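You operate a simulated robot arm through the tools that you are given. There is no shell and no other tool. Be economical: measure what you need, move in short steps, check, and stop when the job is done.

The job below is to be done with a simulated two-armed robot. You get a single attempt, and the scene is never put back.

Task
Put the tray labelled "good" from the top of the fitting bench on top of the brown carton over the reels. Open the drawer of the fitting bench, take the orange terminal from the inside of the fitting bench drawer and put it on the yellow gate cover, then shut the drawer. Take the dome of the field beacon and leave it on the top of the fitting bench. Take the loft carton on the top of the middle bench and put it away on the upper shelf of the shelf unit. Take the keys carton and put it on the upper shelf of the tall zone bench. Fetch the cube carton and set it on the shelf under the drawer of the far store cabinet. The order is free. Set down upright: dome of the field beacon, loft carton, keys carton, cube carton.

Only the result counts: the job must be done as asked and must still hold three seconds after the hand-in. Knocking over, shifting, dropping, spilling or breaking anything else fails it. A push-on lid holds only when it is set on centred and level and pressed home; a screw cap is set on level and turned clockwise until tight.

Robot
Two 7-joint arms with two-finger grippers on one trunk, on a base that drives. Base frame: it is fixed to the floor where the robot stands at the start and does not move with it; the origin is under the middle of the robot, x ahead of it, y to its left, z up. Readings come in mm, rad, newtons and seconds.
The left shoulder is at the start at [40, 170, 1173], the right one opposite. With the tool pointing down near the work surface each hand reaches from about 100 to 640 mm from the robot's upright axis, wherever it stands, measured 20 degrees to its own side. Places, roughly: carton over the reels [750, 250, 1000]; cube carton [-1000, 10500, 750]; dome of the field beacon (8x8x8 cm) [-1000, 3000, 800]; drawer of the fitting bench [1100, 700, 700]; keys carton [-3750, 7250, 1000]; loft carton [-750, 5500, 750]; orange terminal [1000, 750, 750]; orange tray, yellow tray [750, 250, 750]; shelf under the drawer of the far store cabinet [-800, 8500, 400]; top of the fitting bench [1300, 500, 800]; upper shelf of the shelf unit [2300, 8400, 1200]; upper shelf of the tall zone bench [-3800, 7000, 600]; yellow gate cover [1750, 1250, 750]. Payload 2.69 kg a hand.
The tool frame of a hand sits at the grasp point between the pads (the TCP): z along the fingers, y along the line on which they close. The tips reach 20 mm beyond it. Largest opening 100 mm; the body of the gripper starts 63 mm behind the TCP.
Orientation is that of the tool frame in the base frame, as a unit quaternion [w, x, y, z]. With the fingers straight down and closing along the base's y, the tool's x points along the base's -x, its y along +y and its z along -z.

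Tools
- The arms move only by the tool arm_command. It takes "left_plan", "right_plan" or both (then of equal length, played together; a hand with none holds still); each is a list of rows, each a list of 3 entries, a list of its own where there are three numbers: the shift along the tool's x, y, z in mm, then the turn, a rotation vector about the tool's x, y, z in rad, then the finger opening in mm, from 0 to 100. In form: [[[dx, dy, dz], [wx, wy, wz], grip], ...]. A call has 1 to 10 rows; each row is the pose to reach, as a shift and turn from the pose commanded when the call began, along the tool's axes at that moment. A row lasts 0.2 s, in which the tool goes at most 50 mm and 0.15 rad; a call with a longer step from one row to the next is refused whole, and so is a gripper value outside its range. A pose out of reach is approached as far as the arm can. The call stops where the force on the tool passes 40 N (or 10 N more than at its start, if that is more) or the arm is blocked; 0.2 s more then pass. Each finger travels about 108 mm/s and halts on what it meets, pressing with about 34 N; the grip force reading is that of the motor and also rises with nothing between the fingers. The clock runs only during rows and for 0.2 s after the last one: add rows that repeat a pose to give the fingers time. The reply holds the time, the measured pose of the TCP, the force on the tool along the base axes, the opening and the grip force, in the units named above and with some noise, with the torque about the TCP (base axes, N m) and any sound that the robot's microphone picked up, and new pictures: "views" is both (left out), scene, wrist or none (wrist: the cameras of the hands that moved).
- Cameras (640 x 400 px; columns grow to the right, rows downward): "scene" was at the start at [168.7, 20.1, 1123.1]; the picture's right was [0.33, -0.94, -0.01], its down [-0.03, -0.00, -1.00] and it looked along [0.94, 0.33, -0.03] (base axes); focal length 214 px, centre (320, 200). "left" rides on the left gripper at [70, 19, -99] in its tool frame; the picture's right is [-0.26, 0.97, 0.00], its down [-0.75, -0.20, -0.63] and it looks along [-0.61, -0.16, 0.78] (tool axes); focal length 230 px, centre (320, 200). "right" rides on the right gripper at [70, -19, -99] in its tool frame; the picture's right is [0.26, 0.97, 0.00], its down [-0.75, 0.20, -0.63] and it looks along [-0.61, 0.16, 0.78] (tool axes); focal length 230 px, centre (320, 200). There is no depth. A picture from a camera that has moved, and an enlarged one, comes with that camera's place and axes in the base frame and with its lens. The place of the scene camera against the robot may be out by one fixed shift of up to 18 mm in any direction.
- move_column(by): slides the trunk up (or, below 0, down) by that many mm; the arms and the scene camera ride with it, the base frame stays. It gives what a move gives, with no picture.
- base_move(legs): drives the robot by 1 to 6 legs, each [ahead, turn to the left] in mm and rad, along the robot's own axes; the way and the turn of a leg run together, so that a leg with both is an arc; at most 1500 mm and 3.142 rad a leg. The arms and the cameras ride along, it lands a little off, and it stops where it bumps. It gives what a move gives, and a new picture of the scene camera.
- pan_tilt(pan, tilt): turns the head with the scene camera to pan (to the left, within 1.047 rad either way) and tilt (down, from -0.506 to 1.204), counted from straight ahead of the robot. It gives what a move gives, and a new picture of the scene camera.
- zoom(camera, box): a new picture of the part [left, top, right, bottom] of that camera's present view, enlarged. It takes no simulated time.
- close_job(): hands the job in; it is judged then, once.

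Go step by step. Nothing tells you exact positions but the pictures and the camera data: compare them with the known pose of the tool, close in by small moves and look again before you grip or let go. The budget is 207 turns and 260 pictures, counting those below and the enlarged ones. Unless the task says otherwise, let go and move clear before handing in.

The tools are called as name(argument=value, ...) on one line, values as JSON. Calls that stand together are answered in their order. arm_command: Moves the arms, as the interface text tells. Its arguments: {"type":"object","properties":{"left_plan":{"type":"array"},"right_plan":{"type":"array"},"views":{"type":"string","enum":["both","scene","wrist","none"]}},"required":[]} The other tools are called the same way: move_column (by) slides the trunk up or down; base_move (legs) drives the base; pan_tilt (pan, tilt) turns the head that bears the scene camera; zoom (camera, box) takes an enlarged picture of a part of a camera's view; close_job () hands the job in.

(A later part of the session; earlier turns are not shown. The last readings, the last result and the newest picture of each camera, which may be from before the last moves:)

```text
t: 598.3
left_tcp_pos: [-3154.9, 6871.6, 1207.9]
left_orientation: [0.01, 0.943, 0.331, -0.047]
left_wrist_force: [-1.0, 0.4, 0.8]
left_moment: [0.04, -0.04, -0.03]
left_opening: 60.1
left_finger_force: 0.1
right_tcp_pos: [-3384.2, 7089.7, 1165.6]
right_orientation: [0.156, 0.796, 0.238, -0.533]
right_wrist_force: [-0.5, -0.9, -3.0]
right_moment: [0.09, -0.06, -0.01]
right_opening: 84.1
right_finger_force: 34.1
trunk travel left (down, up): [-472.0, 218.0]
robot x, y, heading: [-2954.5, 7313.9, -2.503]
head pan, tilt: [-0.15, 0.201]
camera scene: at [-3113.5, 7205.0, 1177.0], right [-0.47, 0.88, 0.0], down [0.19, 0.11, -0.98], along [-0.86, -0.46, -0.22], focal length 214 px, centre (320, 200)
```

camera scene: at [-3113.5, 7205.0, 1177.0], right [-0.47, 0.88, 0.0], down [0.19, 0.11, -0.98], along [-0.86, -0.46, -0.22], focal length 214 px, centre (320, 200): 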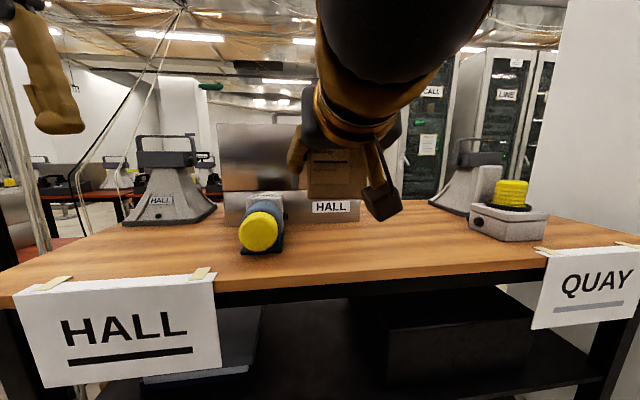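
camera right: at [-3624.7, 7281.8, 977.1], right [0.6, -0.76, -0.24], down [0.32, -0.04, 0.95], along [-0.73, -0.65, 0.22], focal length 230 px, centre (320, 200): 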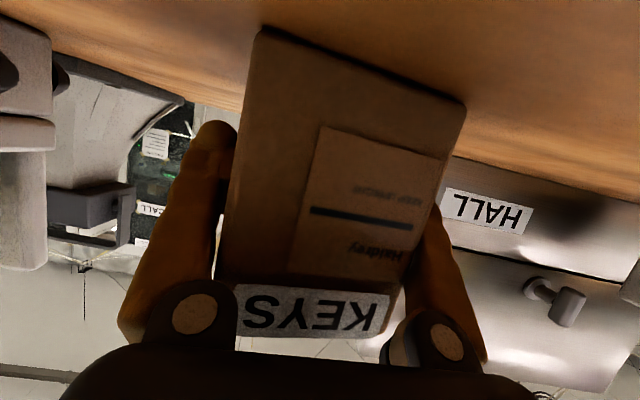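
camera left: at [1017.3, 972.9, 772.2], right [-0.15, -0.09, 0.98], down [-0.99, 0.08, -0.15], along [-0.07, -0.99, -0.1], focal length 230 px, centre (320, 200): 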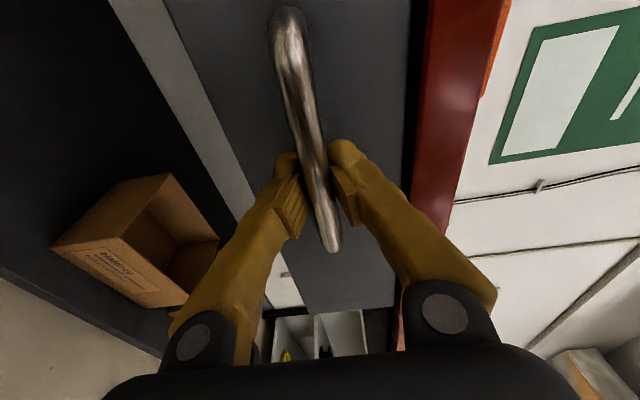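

Lower in two steps within the limits.

move_column(by=-400)

move_column(by=-60)

arm_command(right_plan=[[[15, 0, 6], [0, 0.03, 0], 50], [[32, 0, 14], [0, 0.05, 0], 50], [[32, 0, 14], [0, 0.05, 0], 50]])

```text
t: 602.2
left_tcp_pos: [-3153.4, 6872.6, 808.7]
left_orientation: [0.011, 0.943, 0.33, -0.048]
left_wrist_force: [0.3, 0.2, -0.6]
left_moment: [-0.03, 0.01, -0.04]
left_opening: 60.0
left_finger_force: 0.1
right_tcp_pos: [-3382.0, 7092.4, 764.9]
right_orientation: [0.157, 0.797, 0.238, -0.533]
right_wrist_force: [0.0, 0.6, -3.0]
right_moment: [0.03, -0.01, -0.03]
right_opening: 50.1
right_finger_force: 0.4
trunk travel left (down, up): [-72.0, 618.0]
robot x, y, heading: [-2954.4, 7311.9, -2.503]
head pan, tilt: [-0.15, 0.201]
```

```text
t: 603.2
left_tcp_pos: [-3152.8, 6872.2, 749.5]
left_orientation: [0.012, 0.942, 0.331, -0.049]
left_wrist_force: [-0.9, -0.7, -0.4]
left_moment: [-0.02, 0.01, 0.01]
left_opening: 59.8
left_finger_force: 0.0
right_tcp_pos: [-3382.8, 7092.7, 704.7]
right_orientation: [0.157, 0.797, 0.238, -0.532]
right_wrist_force: [-0.2, 0.3, -2.5]
right_moment: [0.01, -0.01, 0.04]
right_opening: 49.9
right_finger_force: 0.1
trunk travel left (down, up): [-12.0, 678.0]
robot x, y, heading: [-2951.5, 7315.2, -2.5]
head pan, tilt: [-0.15, 0.201]
```

```text
t: 604.0
left_tcp_pos: [-3153.7, 6874.4, 748.9]
left_orientation: [0.011, 0.943, 0.33, -0.047]
left_wrist_force: [-0.2, 0.4, -0.4]
left_moment: [-0.03, -0.02, 0.02]
left_opening: 60.1
left_finger_force: 0.0
right_tcp_pos: [-3383.2, 7092.3, 669.3]
right_orientation: [0.15, 0.81, 0.241, -0.513]
right_wrist_force: [0.1, -1.3, -3.9]
right_moment: [0.08, -0.19, 0.02]
right_opening: 50.5
right_finger_force: 0.4
trunk travel left (down, up): [-12.0, 678.0]
robot x, y, heading: [-2954.7, 7315.2, -2.507]
head pan, tilt: [-0.15, 0.201]
camera scene: at [-3106.2, 7210.9, 717.4], right [-0.47, 0.88, 0.0], down [0.19, 0.1, -0.98], along [-0.86, -0.46, -0.22], focal length 214 px, centre (320, 200)
camera right: at [-3294.2, 7172.5, 648.9], right [0.62, -0.75, -0.24], down [0.32, -0.04, 0.95], along [-0.72, -0.66, 0.22], focal length 230 px, centre (320, 200)
```

scene: 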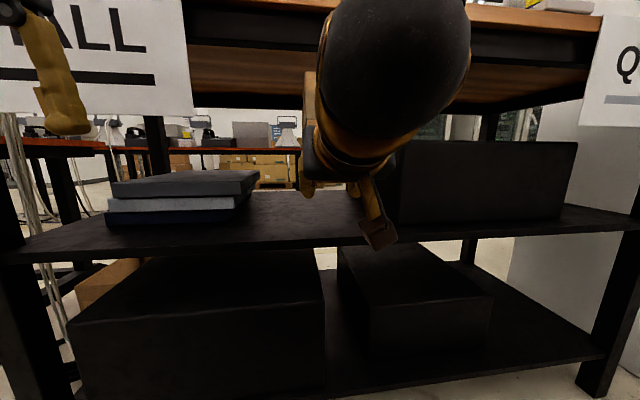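
right: 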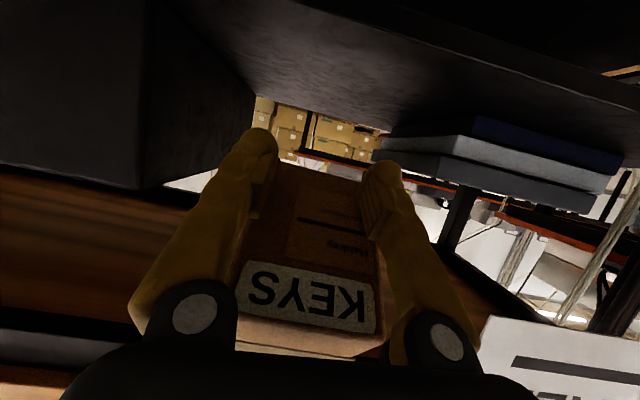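

The grip width dropped to 50 mm: the box seems to have slipped and is now resting on the fingers. Let me look closely before moving.

zoom(camera="right", box=[140, 100, 480, 380])

zoom(camera="scene", box=[250, 40, 450, 260])

```text
1.43 times, centred on (310, 240) of right
camera zoom: at [-3294.2, 7172.5, 648.9], right [0.62, -0.75, -0.24], down [0.32, -0.04, 0.95], along [-0.72, -0.66, 0.22], focal length 329 px, centre (334, 143)
```

zoom: 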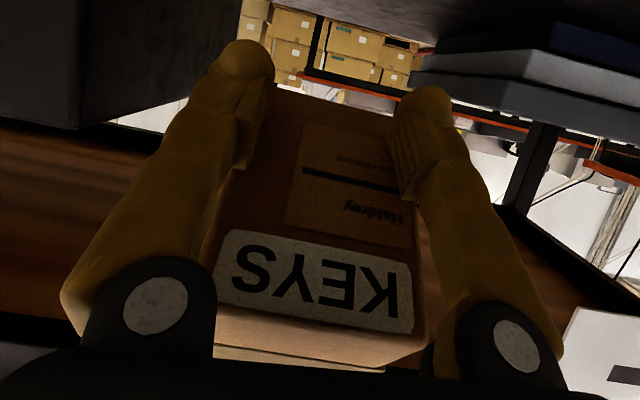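

```text
1.82 times, centred on (350, 150) of scene
camera zoom: at [-3106.2, 7210.9, 717.4], right [-0.47, 0.88, 0.0], down [0.19, 0.1, -0.98], along [-0.86, -0.46, -0.22], focal length 390 px, centre (266, 291)
```

zoom: 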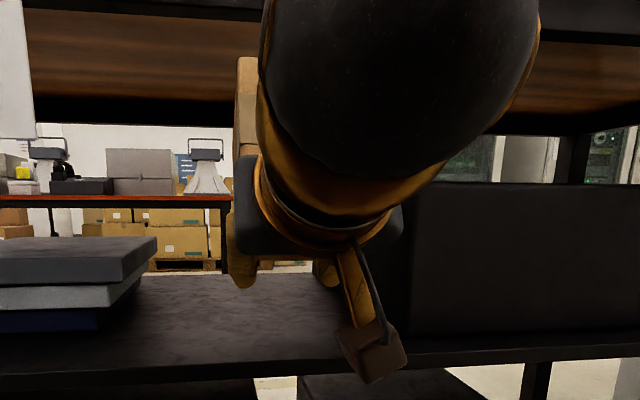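

The box lies back on top of the two fingers (friction-held). Plan: slide it gently over the shelf, set its bottom edge down, then rotate the hand up to tip the box upright. First move forward slowly with a slightly flatter hand.

arm_command(right_plan=[[[-3, 0, 7], [0, -0.03, 0], 50], [[-8, 0, 18], [0, -0.06, 0], 50], [[-13, 0, 30], [0, -0.09, 0], 50], [[-18, 0, 42], [0, -0.1, 0], 50], [[-24, 0, 55], [0, -0.1, 0], 50], [[-29, 0, 68], [0, -0.1, 0], 50], [[-34, 0, 80], [0, -0.1, 0], 50], [[-39, 0, 90], [0, -0.1, 0], 50], [[-42, 0, 97], [0, -0.1, 0], 50], [[-43, 0, 100], [0, -0.1, 0], 50]])

```text
t: 606.2
left_tcp_pos: [-3151.5, 6874.8, 749.2]
left_orientation: [0.012, 0.942, 0.331, -0.049]
left_wrist_force: [0.7, 0.7, 0.4]
left_moment: [0.01, 0.02, 0.0]
left_opening: 59.9
left_finger_force: 0.0
right_tcp_pos: [-3473.8, 7032.7, 668.9]
right_orientation: [0.163, 0.782, 0.233, -0.555]
right_wrist_force: [7.0, 3.8, 23.6]
right_moment: [-0.7, -0.39, 0.26]
right_opening: 50.4
right_finger_force: 0.4
trunk travel left (down, up): [-12.0, 678.0]
robot x, y, heading: [-2952.8, 7313.1, -2.498]
head pan, tilt: [-0.15, 0.201]
camera scene: at [-3104.7, 7211.8, 718.0], right [-0.47, 0.88, 0.0], down [0.19, 0.1, -0.98], along [-0.86, -0.46, -0.21], focal length 214 px, centre (320, 200)
camera right: at [-3387.3, 7111.2, 635.1], right [0.6, -0.76, -0.25], down [0.4, 0.02, 0.92], along [-0.69, -0.65, 0.32], focal length 230 px, centre (320, 200)
```

scene: 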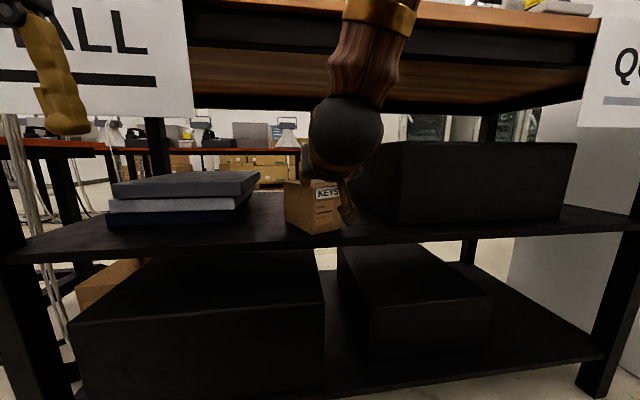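
right: 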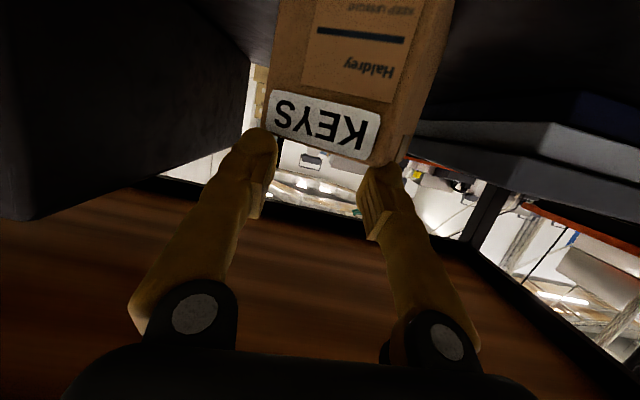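

The box now appears to be standing upright on the shelf. Zooming to verify.

zoom(camera="scene", box=[250, 140, 410, 260])

```text
3.33 times, centred on (330, 200) of scene
camera zoom: at [-3104.7, 7211.8, 718.0], right [-0.47, 0.88, 0.0], down [0.19, 0.1, -0.98], along [-0.86, -0.46, -0.21], focal length 715 px, centre (287, 200)
```

zoom: 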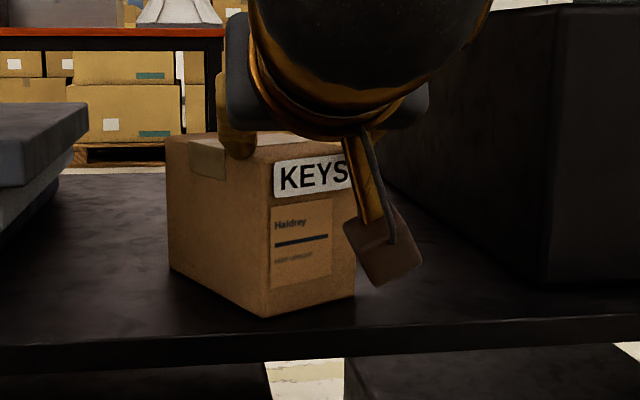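

It stands upright, fully on the shelf, with my finger just touching its top. Lift the hand gently and withdraw.

arm_command(right_plan=[[[-10, 0, -3], [0, 0, 0], 50], [[-22, 0, -8], [0, 0, 0], 50], [[-33, 0, -12], [0, 0, 0], 50], [[-28, 0, -30], [0, 0, 0], 50], [[-14, 0, -70], [0, 0, 0], 50], [[0, 0, -110], [0, 0, 0], 50], [[10, 0, -140], [0, 0, 0], 50]], views="none")

base_move(legs=[[-180, 0]])

```text
t: 607.8
left_tcp_pos: [-3153.0, 6872.3, 748.5]
left_orientation: [0.011, 0.942, 0.331, -0.048]
left_wrist_force: [0.0, 0.6, -1.2]
left_moment: [-0.02, 0.0, 0.01]
left_opening: 59.7
left_finger_force: 0.1
right_tcp_pos: [-3360.0, 7107.1, 705.4]
right_orientation: [0.163, 0.783, 0.233, -0.554]
right_wrist_force: [0.6, -0.3, 0.2]
right_moment: [0.01, -0.01, 0.01]
right_opening: 49.9
right_finger_force: 0.0
trunk travel left (down, up): [-12.0, 678.0]
robot x, y, heading: [-2953.0, 7313.4, -2.505]
head pan, tilt: [-0.15, 0.201]
```

```text
t: 609.3
left_tcp_pos: [-3006.9, 6981.4, 748.2]
left_orientation: [0.011, 0.943, 0.33, -0.048]
left_wrist_force: [-0.3, -0.1, -0.1]
left_moment: [0.01, -0.03, -0.01]
left_opening: 60.1
left_finger_force: 0.0
right_tcp_pos: [-3214.7, 7215.0, 705.6]
right_orientation: [0.162, 0.784, 0.234, -0.552]
right_wrist_force: [0.2, -0.5, 0.1]
right_moment: [0.01, -0.02, 0.02]
right_opening: 49.8
right_finger_force: 0.1
trunk travel left (down, up): [-12.0, 678.0]
robot x, y, heading: [-2802.4, 7421.1, -2.498]
head pan, tilt: [-0.15, 0.201]
camera scene: at [-2959.8, 7319.7, 717.4], right [-0.47, 0.88, 0.0], down [0.19, 0.1, -0.98], along [-0.86, -0.46, -0.22], focal length 214 px, centre (320, 200)
```

scene: 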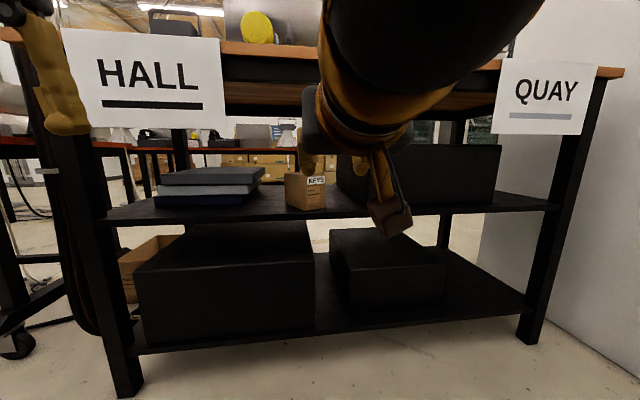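

Keys carton is done. Now raise the trunk and drive to the green table for the cube carton.

move_column(by=400)

arm_command(left_plan=[[[-30, 0, 0], [0, 0.04, 0], 60], [[-60, 0, 0], [0, 0.08, 0], 60], [[-60, 0, 0], [0, 0.08, 0], 60]], right_plan=[[[-12, 0, 30], [0, 0, 0], 60], [[-24, 0, 60], [0, 0, 0], 60], [[-24, 0, 60], [0, 0, 0], 60]], views="none")

base_move(legs=[[0, -1.595], [947, 0], [0, -1.57], [1500, 0]])

```text
t: 613.1
left_tcp_pos: [-2998.6, 6988.2, 1154.9]
left_orientation: [0.013, 0.942, 0.33, -0.056]
left_wrist_force: [0.1, -0.1, 0.2]
left_moment: [0.0, -0.03, -0.02]
left_opening: 59.8
left_finger_force: 0.0
right_tcp_pos: [-3205.5, 7221.4, 1111.6]
right_orientation: [0.163, 0.778, 0.231, -0.56]
right_wrist_force: [0.1, 0.4, 0.0]
right_moment: [0.02, -0.01, 0.02]
right_opening: 49.9
right_finger_force: 0.0
trunk travel left (down, up): [-412.0, 278.0]
robot x, y, heading: [-2804.9, 7419.3, -2.5]
head pan, tilt: [-0.15, 0.201]
```

```text
t: 613.9
left_tcp_pos: [-3046.7, 6950.9, 1164.8]
left_orientation: [0.001, 0.944, 0.331, -0.018]
left_wrist_force: [0.5, -0.3, -0.4]
left_moment: [-0.02, 0.0, -0.01]
left_opening: 59.9
left_finger_force: 0.1
right_tcp_pos: [-3261.1, 7184.7, 1113.1]
right_orientation: [0.164, 0.778, 0.232, -0.56]
right_wrist_force: [0.8, 0.6, -0.4]
right_moment: [0.02, 0.0, 0.02]
right_opening: 60.1
right_finger_force: 0.1
trunk travel left (down, up): [-412.0, 278.0]
robot x, y, heading: [-2806.0, 7424.8, -2.498]
head pan, tilt: [-0.15, 0.201]
```

```text
t: 633.8
left_tcp_pos: [-1908.8, 9596.3, 1162.8]
left_orientation: [0.018, -0.337, 0.941, 0.0]
left_wrist_force: [0.5, 0.5, 0.4]
left_moment: [0.0, 0.0, 0.0]
left_opening: 60.0
left_finger_force: 0.1
right_tcp_pos: [-1690.5, 9365.3, 1113.0]
right_orientation: [0.557, -0.238, 0.778, 0.167]
right_wrist_force: [-0.3, -0.2, -0.5]
right_moment: [0.0, -0.02, 0.02]
right_opening: 60.0
right_finger_force: 0.2
trunk travel left (down, up): [-412.0, 278.0]
robot x, y, heading: [-2139.0, 9122.7, 0.652]
head pan, tilt: [-0.15, 0.201]
camera scene: at [-1995.7, 9210.1, 1117.3], right [0.48, -0.88, 0.0], down [-0.19, -0.11, -0.98], along [0.86, 0.47, -0.22], focal length 214 px, centre (320, 200)
```

scene: 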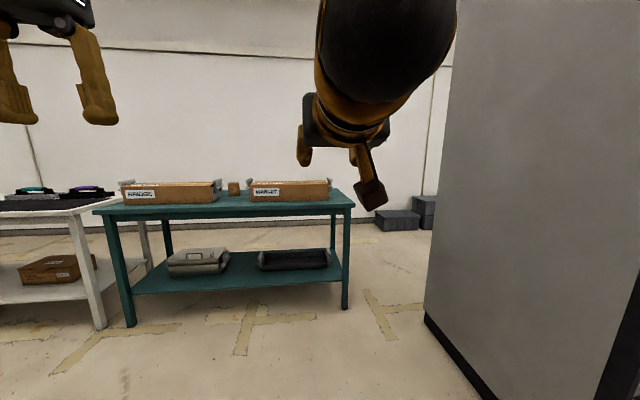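

Cube carton located near (-957,10483,864), between two trays. Driving up to the table.

base_move(legs=[[0, 0.384], [1240, 0], [0, -0.414]])

pan_tilt(pan=0.1, tilt=0.5)

```text
t: 642.5
left_tcp_pos: [-1264.6, 10622.6, 1170.0]
left_orientation: [0.026, -0.314, 0.949, 0.002]
left_wrist_force: [1.0, 0.1, 0.1]
left_moment: [-0.01, 0.01, 0.01]
left_opening: 59.8
left_finger_force: 0.1
right_tcp_pos: [-1057.7, 10380.9, 1121.8]
right_orientation: [0.569, -0.217, 0.778, 0.156]
right_wrist_force: [1.1, -0.2, -0.8]
right_moment: [-0.02, -0.01, 0.05]
right_opening: 60.0
right_finger_force: 0.1
trunk travel left (down, up): [-412.0, 278.0]
robot x, y, heading: [-1509.5, 10169.1, 0.606]
head pan, tilt: [-0.15, 0.201]
camera scene: at [-1356.5, 10252.2, 1117.4], right [0.44, -0.9, 0.0], down [-0.19, -0.1, -0.98], along [0.88, 0.43, -0.22], focal length 214 px, centre (320, 200)
```

scene: 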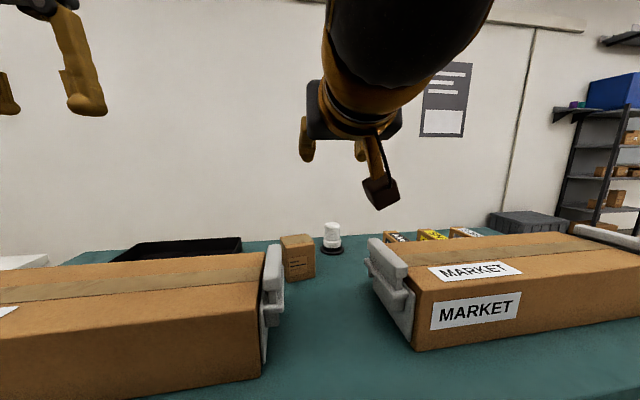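

```text
t: 643.3
left_tcp_pos: [-1279.0, 10611.2, 1177.6]
left_orientation: [0.034, -0.313, 0.949, 0.006]
left_wrist_force: [-1.6, 0.3, -0.5]
left_moment: [0.01, 0.03, -0.02]
left_opening: 60.1
left_finger_force: 0.1
right_tcp_pos: [-1071.2, 10370.9, 1129.6]
right_orientation: [0.576, -0.218, 0.772, 0.159]
right_wrist_force: [0.9, -0.6, -0.3]
right_moment: [-0.01, -0.02, 0.0]
right_opening: 59.9
right_finger_force: 0.1
trunk travel left (down, up): [-412.0, 278.0]
robot x, y, heading: [-1508.6, 10168.1, 0.608]
head pan, tilt: [0.099, 0.499]
camera scene: at [-1371.5, 10270.1, 1089.8], right [0.65, -0.76, 0.0], down [-0.38, -0.32, -0.87], along [0.66, 0.56, -0.49], focal length 214 px, centre (320, 200)
```

scene: 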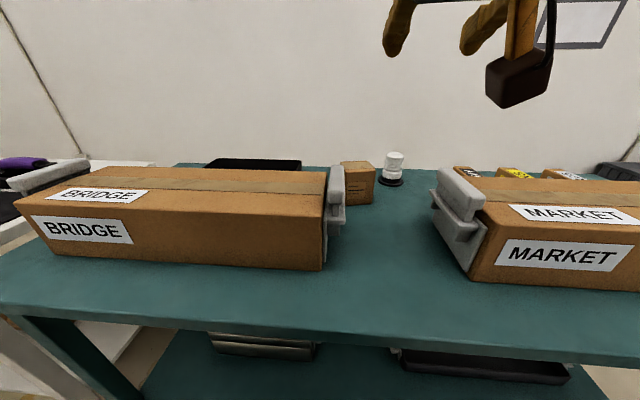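

The cube carton is behind the BRIDGE box's end handle. Zooming for its size and orientation.

zoom(camera="scene", box=[310, 130, 450, 240])

```text
3.64 times, centred on (380, 185) of scene
camera zoom: at [-1371.5, 10270.1, 1089.8], right [0.65, -0.76, 0.0], down [-0.38, -0.32, -0.87], along [0.66, 0.56, -0.49], focal length 780 px, centre (102, 254)
```

zoom: 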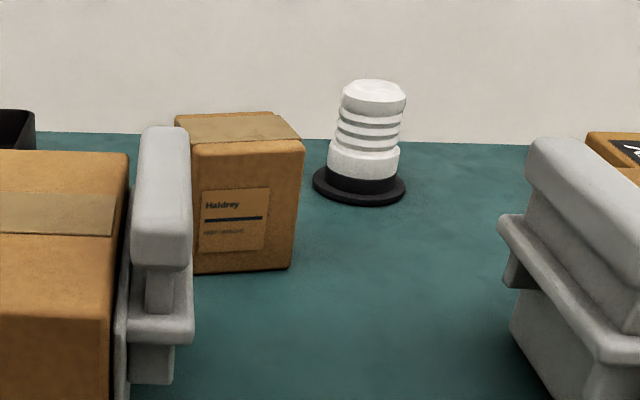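

Cube ≈75-80 mm, yaw ≈0.70, centre ≈ (-998,10491,898). I'll set the right hand to 45° pitch and move to a pre-grasp point up and back from it.

arm_command(right_plan=[[[31, 12, 18], [-0.037, 0.122, -0.011], 100], [[62, 25, 36], [-0.075, 0.245, -0.022], 100], [[93, 38, 54], [-0.112, 0.367, -0.033], 100], [[124, 50, 73], [-0.149, 0.49, -0.044], 100], [[124, 50, 73], [-0.149, 0.49, -0.044], 100], [[124, 50, 73], [-0.149, 0.49, -0.044], 100]])

```text
t: 644.7
left_tcp_pos: [-1278.4, 10611.8, 1177.4]
left_orientation: [0.034, -0.313, 0.949, 0.004]
left_wrist_force: [-0.3, -1.0, 1.2]
left_moment: [-0.04, 0.01, 0.05]
left_opening: 60.0
left_finger_force: 0.0
right_tcp_pos: [-1067.0, 10429.8, 988.8]
right_orientation: [0.356, -0.307, 0.871, 0.146]
right_wrist_force: [-0.2, 0.4, -0.5]
right_moment: [-0.01, -0.02, -0.01]
right_opening: 100.1
right_finger_force: 0.1
trunk travel left (down, up): [-412.0, 278.0]
robot x, y, heading: [-1503.3, 10171.0, 0.603]
head pan, tilt: [0.099, 0.499]
camera scene: at [-1371.1, 10270.5, 1089.6], right [0.65, -0.76, 0.0], down [-0.38, -0.32, -0.87], along [0.66, 0.56, -0.49], focal length 214 px, centre (320, 200)
camera right: at [-1147.7, 10338.4, 1008.2], right [-0.76, 0.63, -0.15], down [-0.04, 0.18, 0.98], along [0.65, 0.75, -0.11], focal length 230 px, centre (320, 200)
```

scene: 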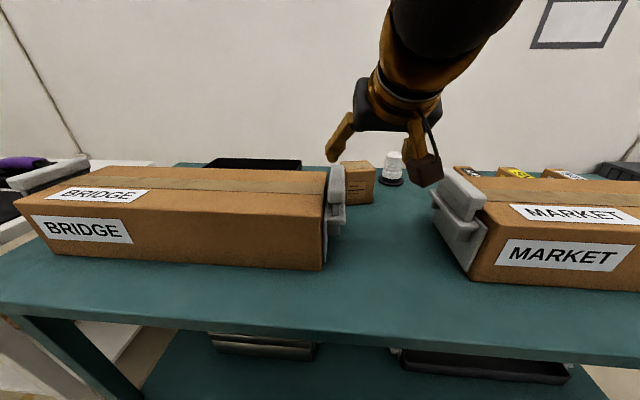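
right: 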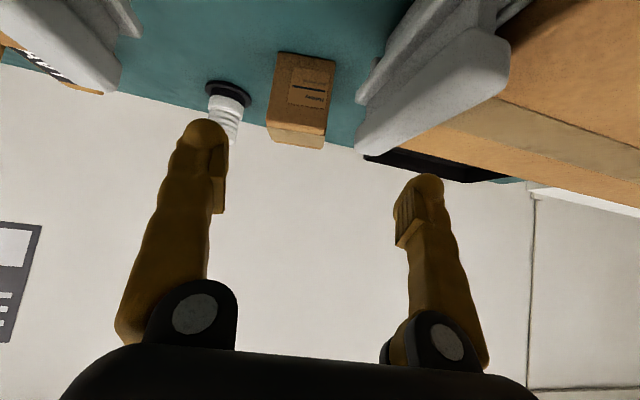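

Wrist view: cube ≈60 mm wide, centre near (-976,10486,888), about 18 mm right of my axis. I'll bias right a bit to clear the handle, and advance part-way.

arm_command(right_plan=[[[0, -13, 0], [-0.017, 0, -0.042], 92], [[0, -26, 10], [-0.035, 0, -0.085], 92], [[-1, -26, 45], [-0.035, 0, -0.085], 92], [[-2, -26, 80], [-0.035, 0, -0.085], 92], [[-2, -26, 80], [-0.035, 0, -0.085], 92], [[-2, -26, 80], [-0.035, 0, -0.085], 92]])

```text
t: 646.1
left_tcp_pos: [-1278.4, 10611.7, 1178.4]
left_orientation: [0.033, -0.314, 0.949, 0.005]
left_wrist_force: [0.1, 0.4, 0.0]
left_moment: [0.02, -0.02, 0.01]
left_opening: 59.9
left_finger_force: 0.1
right_tcp_pos: [-1006.7, 10447.6, 933.0]
right_orientation: [0.357, -0.35, 0.854, 0.145]
right_wrist_force: [2.7, -2.5, -2.5]
right_moment: [-0.11, -0.04, 0.0]
right_opening: 89.5
right_finger_force: 0.0
trunk travel left (down, up): [-412.0, 278.0]
robot x, y, heading: [-1507.3, 10171.6, 0.607]
head pan, tilt: [0.099, 0.499]
camera scene: at [-1371.0, 10270.1, 1089.7], right [0.65, -0.76, 0.0], down [-0.38, -0.32, -0.87], along [0.66, 0.56, -0.49], focal length 214 px, centre (320, 200)
camera right: at [-1079.0, 10349.6, 952.2], right [-0.81, 0.56, -0.18], down [-0.08, 0.2, 0.98], along [0.58, 0.8, -0.11], focal length 230 px, centre (320, 200)
```

scene: 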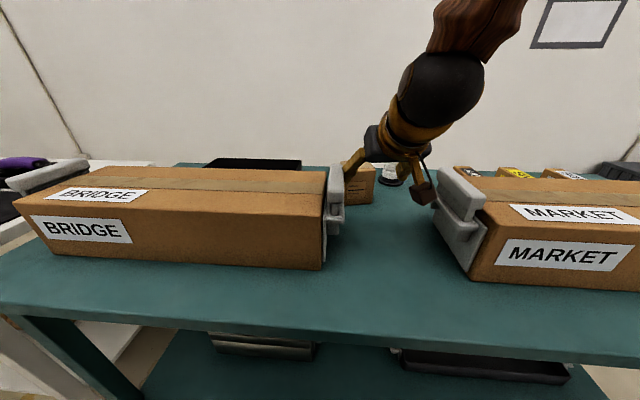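
right: 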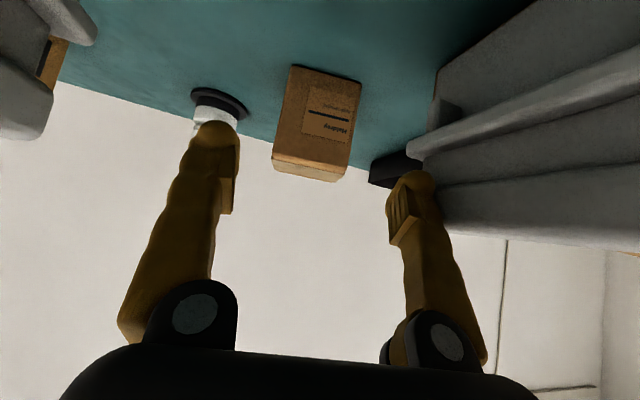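

Comparing the two views the table is really at z≈780: cube ≈81 mm, centre ≈ (-888,10560,820), farther than thought. I'll raise the hand clear of the handle and drive 105 mm closer.

arm_command(right_plan=[[[-18, -3, -18], [0, 0, 0], 92], [[-38, -5, -37], [0, 0, 0], 100], [[-46, -5, -46], [-0.036, 0, -0.035], 100], [[-46, -5, -46], [-0.036, 0, -0.035], 100]], views="none")

base_move(legs=[[105, 0]])

zoom(camera="right", box=[0, 0, 640, 400])

```text
t: 647.1
left_tcp_pos: [-1279.9, 10612.9, 1177.7]
left_orientation: [0.033, -0.313, 0.949, 0.004]
left_wrist_force: [-0.4, -0.5, -0.2]
left_moment: [0.0, 0.03, 0.0]
left_opening: 60.0
left_finger_force: 0.1
right_tcp_pos: [-1003.8, 10443.9, 998.0]
right_orientation: [0.353, -0.372, 0.845, 0.154]
right_wrist_force: [-0.3, 0.8, -0.7]
right_moment: [-0.03, 0.0, 0.01]
right_opening: 100.0
right_finger_force: 0.0
trunk travel left (down, up): [-412.0, 278.0]
robot x, y, heading: [-1507.0, 10171.4, 0.604]
head pan, tilt: [0.099, 0.499]
```

```text
t: 648.2
left_tcp_pos: [-1193.7, 10671.3, 1177.2]
left_orientation: [0.033, -0.313, 0.949, 0.005]
left_wrist_force: [0.4, -0.4, 0.4]
left_moment: [-0.01, 0.03, 0.01]
left_opening: 60.1
left_finger_force: 0.0
right_tcp_pos: [-916.8, 10503.5, 996.6]
right_orientation: [0.353, -0.372, 0.844, 0.155]
right_wrist_force: [0.0, 0.1, 0.0]
right_moment: [0.04, 0.0, 0.0]
right_opening: 99.7
right_finger_force: 0.0
trunk travel left (down, up): [-412.0, 278.0]
robot x, y, heading: [-1419.2, 10229.0, 0.602]
head pan, tilt: [0.099, 0.499]
camera scene: at [-1285.5, 10329.5, 1089.5], right [0.65, -0.76, 0.0], down [-0.38, -0.32, -0.87], along [0.66, 0.56, -0.49], focal length 214 px, centre (320, 200)
```

scene: 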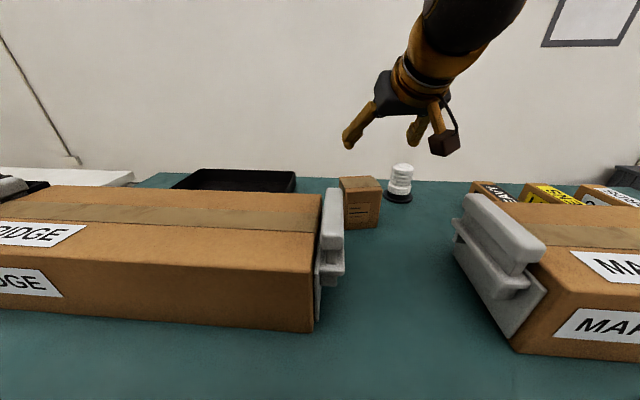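

```text
1.00 times, centred on (320, 200) of right (not enlarged: the box is as wide or as high as the picture)
camera zoom: at [-985.6, 10402.6, 1017.3], right [-0.83, 0.52, -0.18], down [-0.09, 0.2, 0.98], along [0.54, 0.83, -0.12], focal length 230 px, centre (320, 200)
```

zoom: 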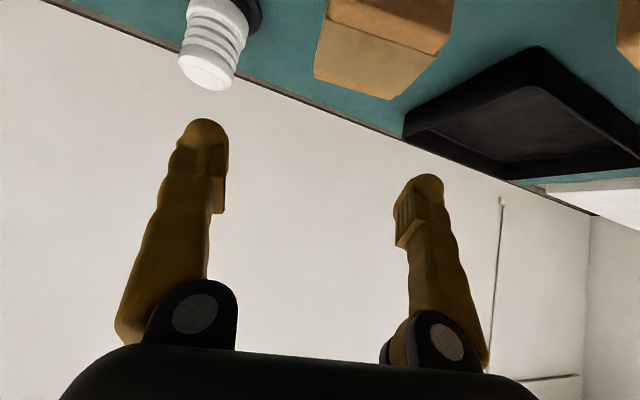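

Cube centre is ~70 mm ahead, 25 mm left and 175 mm below the TCP. Move over and descend most of the way, then check.

arm_command(right_plan=[[[-10, 12, 11], [0, 0, 0], 100], [[-21, 25, 22], [0, 0, 0], 100], [[-10, 25, 55], [0, 0, 0], 100], [[8, 25, 90], [0, 0, 0], 100], [[22, 25, 120], [0, 0, 0], 100], [[22, 25, 120], [0, 0, 0], 100], [[22, 25, 120], [0, 0, 0], 100]])

```text
t: 649.8
left_tcp_pos: [-1208.6, 10659.9, 1183.9]
left_orientation: [0.042, -0.313, 0.949, 0.007]
left_wrist_force: [0.6, -0.4, -0.1]
left_moment: [0.01, -0.01, -0.02]
left_opening: 60.3
left_finger_force: 0.0
right_tcp_pos: [-883.5, 10555.1, 912.2]
right_orientation: [0.361, -0.35, 0.85, 0.157]
right_wrist_force: [0.5, -0.7, 0.2]
right_moment: [-0.02, -0.01, -0.01]
right_opening: 99.9
right_finger_force: 0.0
trunk travel left (down, up): [-412.0, 278.0]
robot x, y, heading: [-1422.0, 10228.9, 0.603]
head pan, tilt: [0.099, 0.499]
camera scene: at [-1286.1, 10329.0, 1089.7], right [0.65, -0.76, 0.0], down [-0.38, -0.32, -0.87], along [0.66, 0.56, -0.49], focal length 214 px, centre (320, 200)
camera right: at [-955.9, 10455.1, 929.3], right [-0.81, 0.56, -0.17], down [-0.09, 0.17, 0.98], along [0.58, 0.81, -0.09], focal length 230 px, centre (320, 200)
```

scene: 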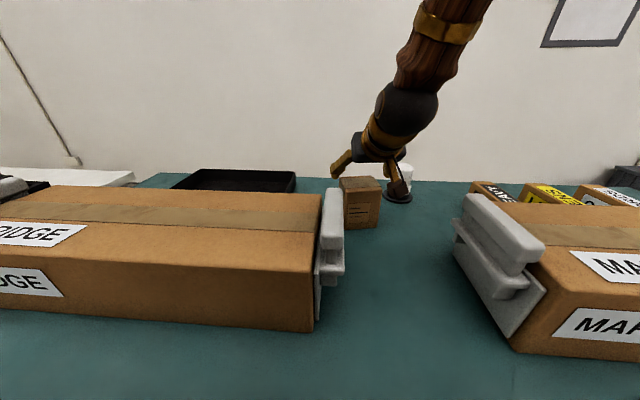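
right: 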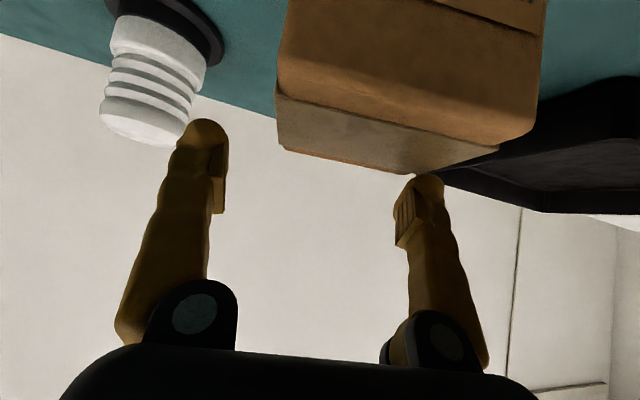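

Using the scene view (finger projection matches well) the box is 81×66×~105, centre (-896,10542). I'm 18 mm too far forward; correct and descend around it.

arm_command(right_plan=[[[12, 5, -13], [0, 0, 0], 100], [[12, 5, -13], [0, 0, 0], 100], [[30, 5, 4], [0, 0, 0], 100], [[50, 5, 23], [0, 0, 0], 100], [[70, 5, 42], [0, 0, 0], 100], [[70, 5, 42], [0, 0, 0], 100]])

```text
t: 650.9
left_tcp_pos: [-1228.3, 10647.7, 1180.2]
left_orientation: [0.035, -0.314, 0.949, 0.005]
left_wrist_force: [0.1, 0.1, -0.2]
left_moment: [0.03, 0.01, -0.01]
left_opening: 59.6
left_finger_force: 0.1
right_tcp_pos: [-903.1, 10540.5, 869.5]
right_orientation: [0.382, -0.347, 0.842, 0.16]
right_wrist_force: [-0.3, 0.0, -0.4]
right_moment: [-0.02, 0.02, -0.01]
right_opening: 100.2
right_finger_force: 0.1
trunk travel left (down, up): [-412.0, 278.0]
robot x, y, heading: [-1420.4, 10229.8, 0.602]
head pan, tilt: [0.099, 0.499]
stopped in row 5 (right hand): the force on the tool passed its limit at 65 N (the readings are from after the stop); the commanded pose is now the measured one
camera scene: at [-1287.9, 10327.8, 1089.9], right [0.65, -0.76, 0.0], down [-0.38, -0.32, -0.87], along [0.66, 0.56, -0.49], focal length 214 px, centre (320, 200)
camera right: at [-976.7, 10441.6, 882.9], right [-0.8, 0.57, -0.19], down [-0.12, 0.15, 0.98], along [0.58, 0.81, -0.05], focal length 230 px, centre (320, 200)
```

scene: 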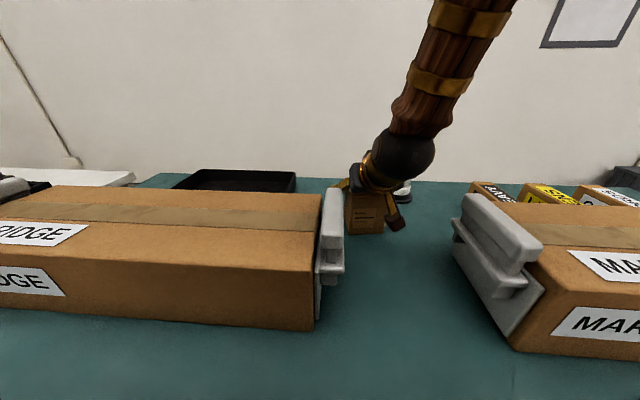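
right: 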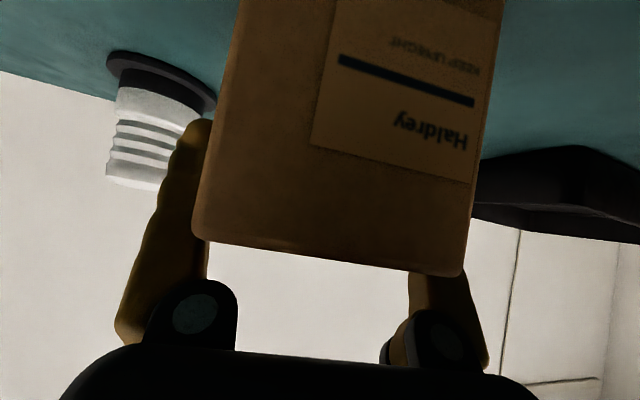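

The palm met the box's top front edge; the fingers appear to straddle it. Lift slightly, back 22 mm, lower a bit and close.

arm_command(right_plan=[[[-6, 0, -5], [0, 0, 0], 100], [[0, 0, -14], [0, 0, 0], 100], [[8, 0, -22], [0, 0, 0], 100], [[19, 0, -12], [0, 0, 0], 100], [[29, 0, -3], [0, 0, 0], 100], [[29, 0, -3], [0, 0, 0], 70], [[29, 0, -3], [0, 0, 0], 30], [[29, 0, -3], [0, 0, 0], 10], [[29, 0, -3], [0, 0, 0], 10]])

```text
t: 652.3
left_tcp_pos: [-1238.6, 10639.9, 1160.6]
left_orientation: [0.009, -0.314, 0.949, -0.002]
left_wrist_force: [0.4, -0.3, 0.7]
left_moment: [0.0, 0.04, -0.02]
left_opening: 60.0
left_finger_force: 0.0
right_tcp_pos: [-918.5, 10521.2, 866.8]
right_orientation: [0.396, -0.335, 0.839, 0.165]
right_wrist_force: [0.0, 0.3, 0.3]
right_moment: [0.03, -0.02, 0.0]
right_opening: 85.5
right_finger_force: 34.0
trunk travel left (down, up): [-412.0, 278.0]
robot x, y, heading: [-1421.0, 10227.7, 0.606]
head pan, tilt: [0.099, 0.499]
stopped in row 6 (right hand): the force on the tool passed its limit at 45 N (the readings are from after the stop); the commanded pose is now the measured one
camera scene: at [-1284.9, 10329.8, 1089.1], right [0.65, -0.76, 0.0], down [-0.38, -0.32, -0.87], along [0.66, 0.56, -0.5], focal length 214 px, centre (320, 200)
camera right: at [-992.8, 10423.0, 875.0], right [-0.79, 0.59, -0.19], down [-0.14, 0.13, 0.98], along [0.6, 0.8, -0.02], focal length 230 px, centre (320, 200)
```

scene: 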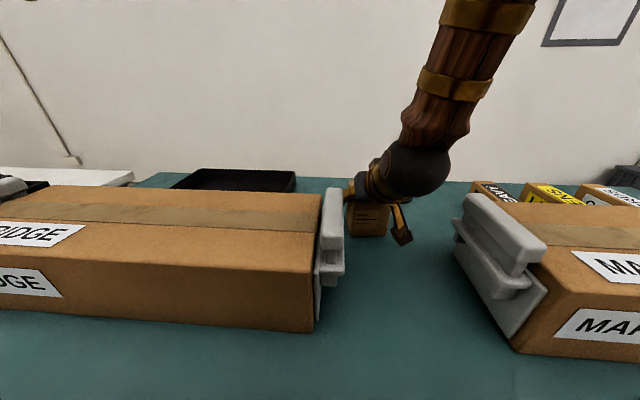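
right: 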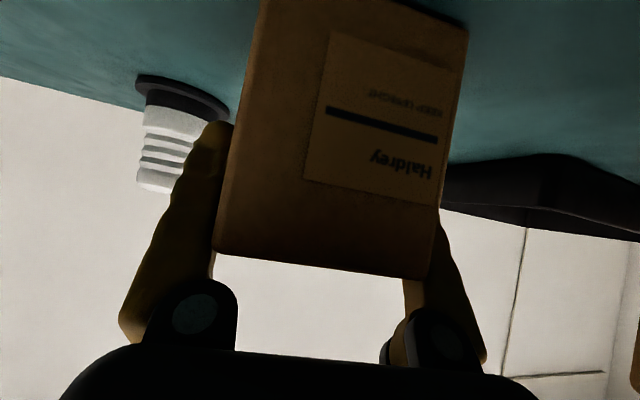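

Both fingers are on the box (85.5 mm, 34 N). Close firmly and lift.

arm_command(right_plan=[[[0, 0, 0], [0, 0, 0], 10], [[0, 0, 0], [0, 0, 0], 10], [[-8, 0, -6], [0, 0, 0], 10], [[-23, 0, -19], [0, 0, 0], 10], [[-46, 0, -38], [0, 0, 0], 10], [[-77, 0, -63], [0, 0, 0], 10], [[-100, 0, -85], [0, 0, 0], 10], [[-100, 0, -85], [0, 0, 0], 10]])

```text
t: 654.1
left_tcp_pos: [-1238.6, 10639.4, 1161.0]
left_orientation: [0.009, -0.314, 0.949, -0.003]
left_wrist_force: [0.7, 0.2, -1.7]
left_moment: [-0.06, 0.13, 0.0]
left_opening: 59.9
left_finger_force: 0.0
right_tcp_pos: [-913.6, 10506.6, 986.1]
right_orientation: [0.38, -0.321, 0.851, 0.167]
right_wrist_force: [-1.4, -5.1, 0.4]
right_moment: [0.09, 0.04, 0.16]
right_opening: 84.3
right_finger_force: 34.5
trunk travel left (down, up): [-412.0, 278.0]
robot x, y, heading: [-1425.2, 10231.6, 0.602]
head pan, tilt: [0.099, 0.499]
camera scene: at [-1284.7, 10329.8, 1089.0], right [0.65, -0.76, 0.0], down [-0.38, -0.32, -0.87], along [0.66, 0.56, -0.5], focal length 214 px, centre (320, 200)
camera right: at [-991.8, 10411.3, 997.4], right [-0.78, 0.61, -0.15], down [-0.1, 0.13, 0.99], along [0.62, 0.78, -0.04], focal length 230 px, centre (320, 200)
```

scene: 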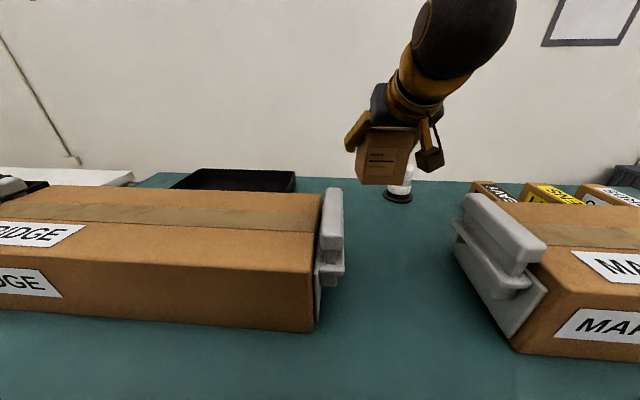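
right: 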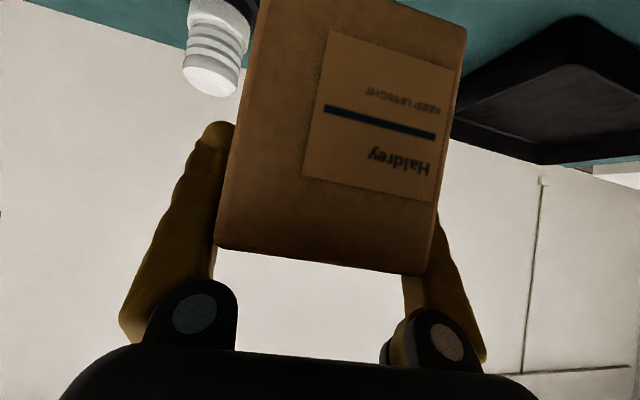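

Box lifted and held. Back off from the table and drive to the front of the store cabinet.

base_move(legs=[[-1274, 0], [0, -1.55], [1600, 0], [0, 1.571]])

```text
refused: 1600 is not a number from -1500 to 1500
```

base_move(legs=[[-1274, 0], [0, -1.55], [1500, 0], [0, 1.571]])

```text
t: 659.0
left_tcp_pos: [-2074.6, 10060.1, 1160.6]
left_orientation: [0.008, -0.317, 0.948, -0.002]
left_wrist_force: [-2.2, -0.8, -0.8]
left_moment: [0.07, -0.25, 0.04]
left_opening: 60.1
left_finger_force: 0.0
right_tcp_pos: [-1748.4, 9935.9, 1004.9]
right_orientation: [0.395, -0.323, 0.842, 0.177]
right_wrist_force: [1.8, -4.0, -3.5]
right_moment: [0.28, 0.03, 0.22]
right_opening: 83.9
right_finger_force: 33.7
trunk travel left (down, up): [-412.0, 278.0]
robot x, y, heading: [-2268.5, 9644.5, 0.61]
head pan, tilt: [0.099, 0.499]
stopped in leg 1: the robot was blocked; the commanded pose is now the measured one
camera scene: at [-2134.5, 9740.2, 1090.6], right [0.65, -0.76, 0.0], down [-0.37, -0.32, -0.87], along [0.66, 0.57, -0.49], focal length 214 px, centre (320, 200)
```

scene: 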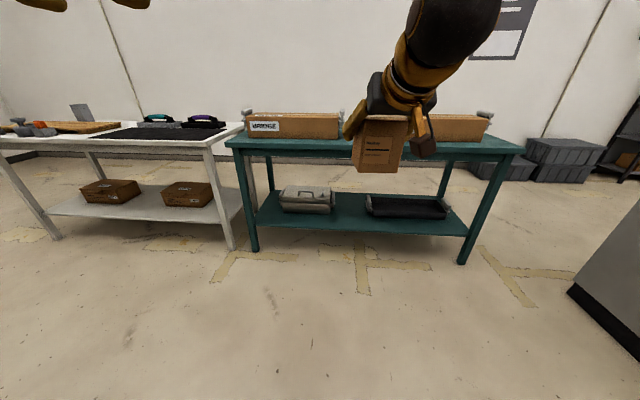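

Blocked behind (probably near the tool case). I'll go forward a little and turn right from here.

base_move(legs=[[100, 0], [0, -1.56], [1500, 0]])

```text
t: 664.8
left_tcp_pos: [-1791.3, 9542.1, 1141.0]
left_orientation: [-0.025, 0.448, 0.893, 0.009]
left_wrist_force: [0.5, 1.8, 0.0]
left_moment: [-0.08, 0.01, -0.03]
left_opening: 60.0
left_finger_force: 0.2
right_tcp_pos: [-1906.3, 9209.4, 1036.2]
right_orientation: [0.423, 0.356, 0.816, -0.17]
right_wrist_force: [0.6, 1.1, -1.9]
right_moment: [-0.01, -0.03, -0.02]
right_opening: 83.6
right_finger_force: 34.3
trunk travel left (down, up): [-412.0, 278.0]
robot x, y, heading: [-2167.2, 9687.8, -0.992]
head pan, tilt: [0.099, 0.499]
stopped in leg 3: the robot was blocked; the commanded pose is now the measured one
camera scene: at [-2062.8, 9536.5, 1090.0], right [-0.78, -0.63, 0.0], down [-0.31, 0.38, -0.87], along [0.55, -0.68, -0.49], focal length 214 px, centre (320, 200)
```

scene: 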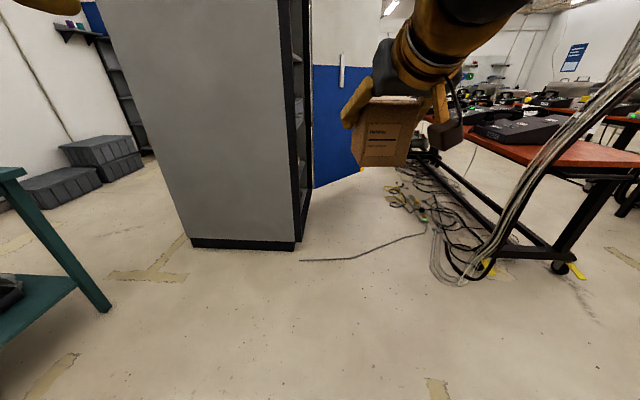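

Left hand had crept back again (self-contact). Extend it, lower the box slightly, then continue toward the cabinet front.

arm_command(left_plan=[[[-40, 0, 0], [0, -0.03, 0], 60], [[-80, 0, 0], [0, -0.05, 0], 60], [[-120, 0, 0], [0, -0.05, 0], 60], [[-120, 0, 0], [0, -0.05, 0], 60]], right_plan=[[[8, 0, 6], [0, 0.02, 0], 10], [[16, 0, 12], [0, 0.04, 0], 10], [[24, 0, 18], [0, 0.06, 0], 10], [[24, 0, 18], [0, 0.06, 0], 10]], views="none")

base_move(legs=[[0, -0.163], [1250, 0], [0, 0.205], [430, 0], [0, 1.571]])

```text
t: 665.8
left_tcp_pos: [-1719.3, 9440.4, 1164.8]
left_orientation: [0.027, 0.449, 0.893, -0.02]
left_wrist_force: [1.1, 1.0, 0.7]
left_moment: [-0.04, 0.0, -0.03]
left_opening: 60.0
left_finger_force: 0.0
right_tcp_pos: [-1906.5, 9205.5, 1005.5]
right_orientation: [0.399, 0.362, 0.828, -0.159]
right_wrist_force: [-0.5, 0.2, -3.4]
right_moment: [0.0, 0.01, 0.0]
right_opening: 84.0
right_finger_force: 34.2
trunk travel left (down, up): [-412.0, 278.0]
robot x, y, heading: [-2162.9, 9691.2, -0.983]
head pan, tilt: [0.099, 0.499]
```

```text
t: 677.8
left_tcp_pos: [-921.6, 8303.8, 1181.4]
left_orientation: [0.05, 0.113, 0.992, -0.018]
left_wrist_force: [-1.2, 1.5, 0.9]
left_moment: [-0.11, -0.12, 0.01]
left_opening: 59.9
left_finger_force: 0.1
right_tcp_pos: [-899.7, 8009.7, 1024.7]
right_orientation: [0.445, 0.045, 0.894, -0.015]
right_wrist_force: [-0.8, 1.5, -1.5]
right_moment: [-0.03, -0.02, -0.08]
right_opening: 83.2
right_finger_force: 33.9
trunk travel left (down, up): [-412.0, 278.0]
robot x, y, heading: [-1374.9, 8192.3, -0.27]
head pan, tilt: [0.099, 0.499]
stopped in leg 5: the force on the tool passed its limit at 78 N (the readings are from after the stop); the commanded pose is now the measured one
camera scene: at [-1211.2, 8147.0, 1090.7], right [-0.17, -0.99, 0.0], down [-0.48, 0.08, -0.87], along [0.86, -0.15, -0.49], focal length 214 px, centre (320, 200)
```

scene: 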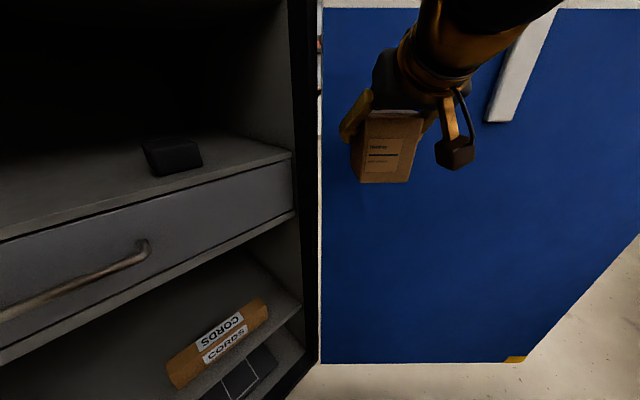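

Too close: the left hand met the cabinet while turning. Back away, then finish the turn and look.

base_move(legs=[[-260, 0], [0, 0.87]])

move_column(by=-250)

pan_tilt(pan=-0.2, tilt=0.5)

```text
t: 681.9
left_tcp_pos: [-1405.3, 8681.0, 1177.7]
left_orientation: [0.049, -0.306, 0.951, 0.004]
left_wrist_force: [-0.3, -1.0, -0.1]
left_moment: [0.02, 0.03, 0.02]
left_opening: 60.2
left_finger_force: 0.0
right_tcp_pos: [-1169.7, 8501.1, 1021.6]
right_orientation: [0.409, -0.325, 0.836, 0.169]
right_wrist_force: [0.9, 0.7, -2.5]
right_moment: [-0.03, 0.01, 0.0]
right_opening: 83.3
right_finger_force: 34.0
trunk travel left (down, up): [-412.0, 278.0]
robot x, y, heading: [-1624.8, 8258.7, 0.573]
head pan, tilt: [0.099, 0.499]
camera scene: at [-1487.4, 8355.8, 1089.7], right [0.62, -0.78, 0.0], down [-0.39, -0.31, -0.87], along [0.68, 0.54, -0.49], focal length 214 px, centre (320, 200)
```

scene: 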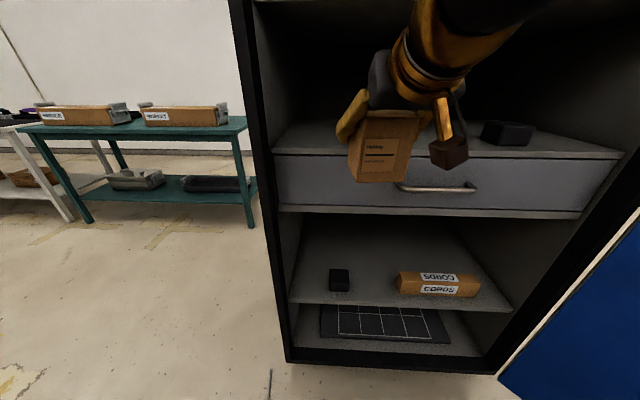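

```text
t: 684.5
left_tcp_pos: [-1419.5, 8671.4, 926.4]
left_orientation: [0.046, -0.306, 0.951, 0.004]
left_wrist_force: [-0.8, -1.0, 0.2]
left_moment: [0.05, 0.0, 0.0]
left_opening: 59.9
left_finger_force: 0.0
right_tcp_pos: [-1184.8, 8492.1, 779.9]
right_orientation: [0.416, -0.325, 0.832, 0.171]
right_wrist_force: [0.0, 0.1, -2.8]
right_moment: [-0.02, 0.0, 0.05]
right_opening: 83.7
right_finger_force: 33.8
trunk travel left (down, up): [-162.0, 528.0]
robot x, y, heading: [-1629.5, 8262.1, 0.582]
head pan, tilt: [0.099, 0.499]
```

```text
t: 685.3
left_tcp_pos: [-1420.9, 8669.7, 927.2]
left_orientation: [0.046, -0.306, 0.951, 0.003]
left_wrist_force: [0.1, 0.1, -0.5]
left_moment: [0.02, -0.01, -0.01]
left_opening: 60.1
left_finger_force: 0.0
right_tcp_pos: [-1184.8, 8491.8, 780.1]
right_orientation: [0.415, -0.326, 0.832, 0.172]
right_wrist_force: [-0.2, 0.2, -2.8]
right_moment: [0.0, -0.05, 0.03]
right_opening: 83.7
right_finger_force: 33.9
trunk travel left (down, up): [-162.0, 528.0]
robot x, y, heading: [-1623.9, 8258.3, 0.576]
head pan, tilt: [-0.201, 0.499]
camera scene: at [-1477.2, 8329.9, 839.7], right [0.37, -0.93, 0.0], down [-0.46, -0.18, -0.87], along [0.81, 0.32, -0.49], focal length 214 px, centre (320, 200)
```

scene: 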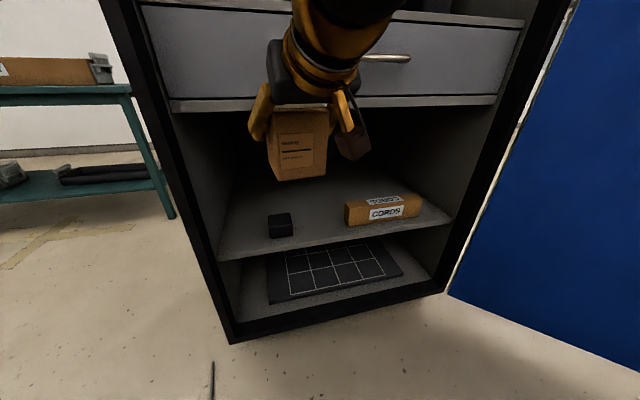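

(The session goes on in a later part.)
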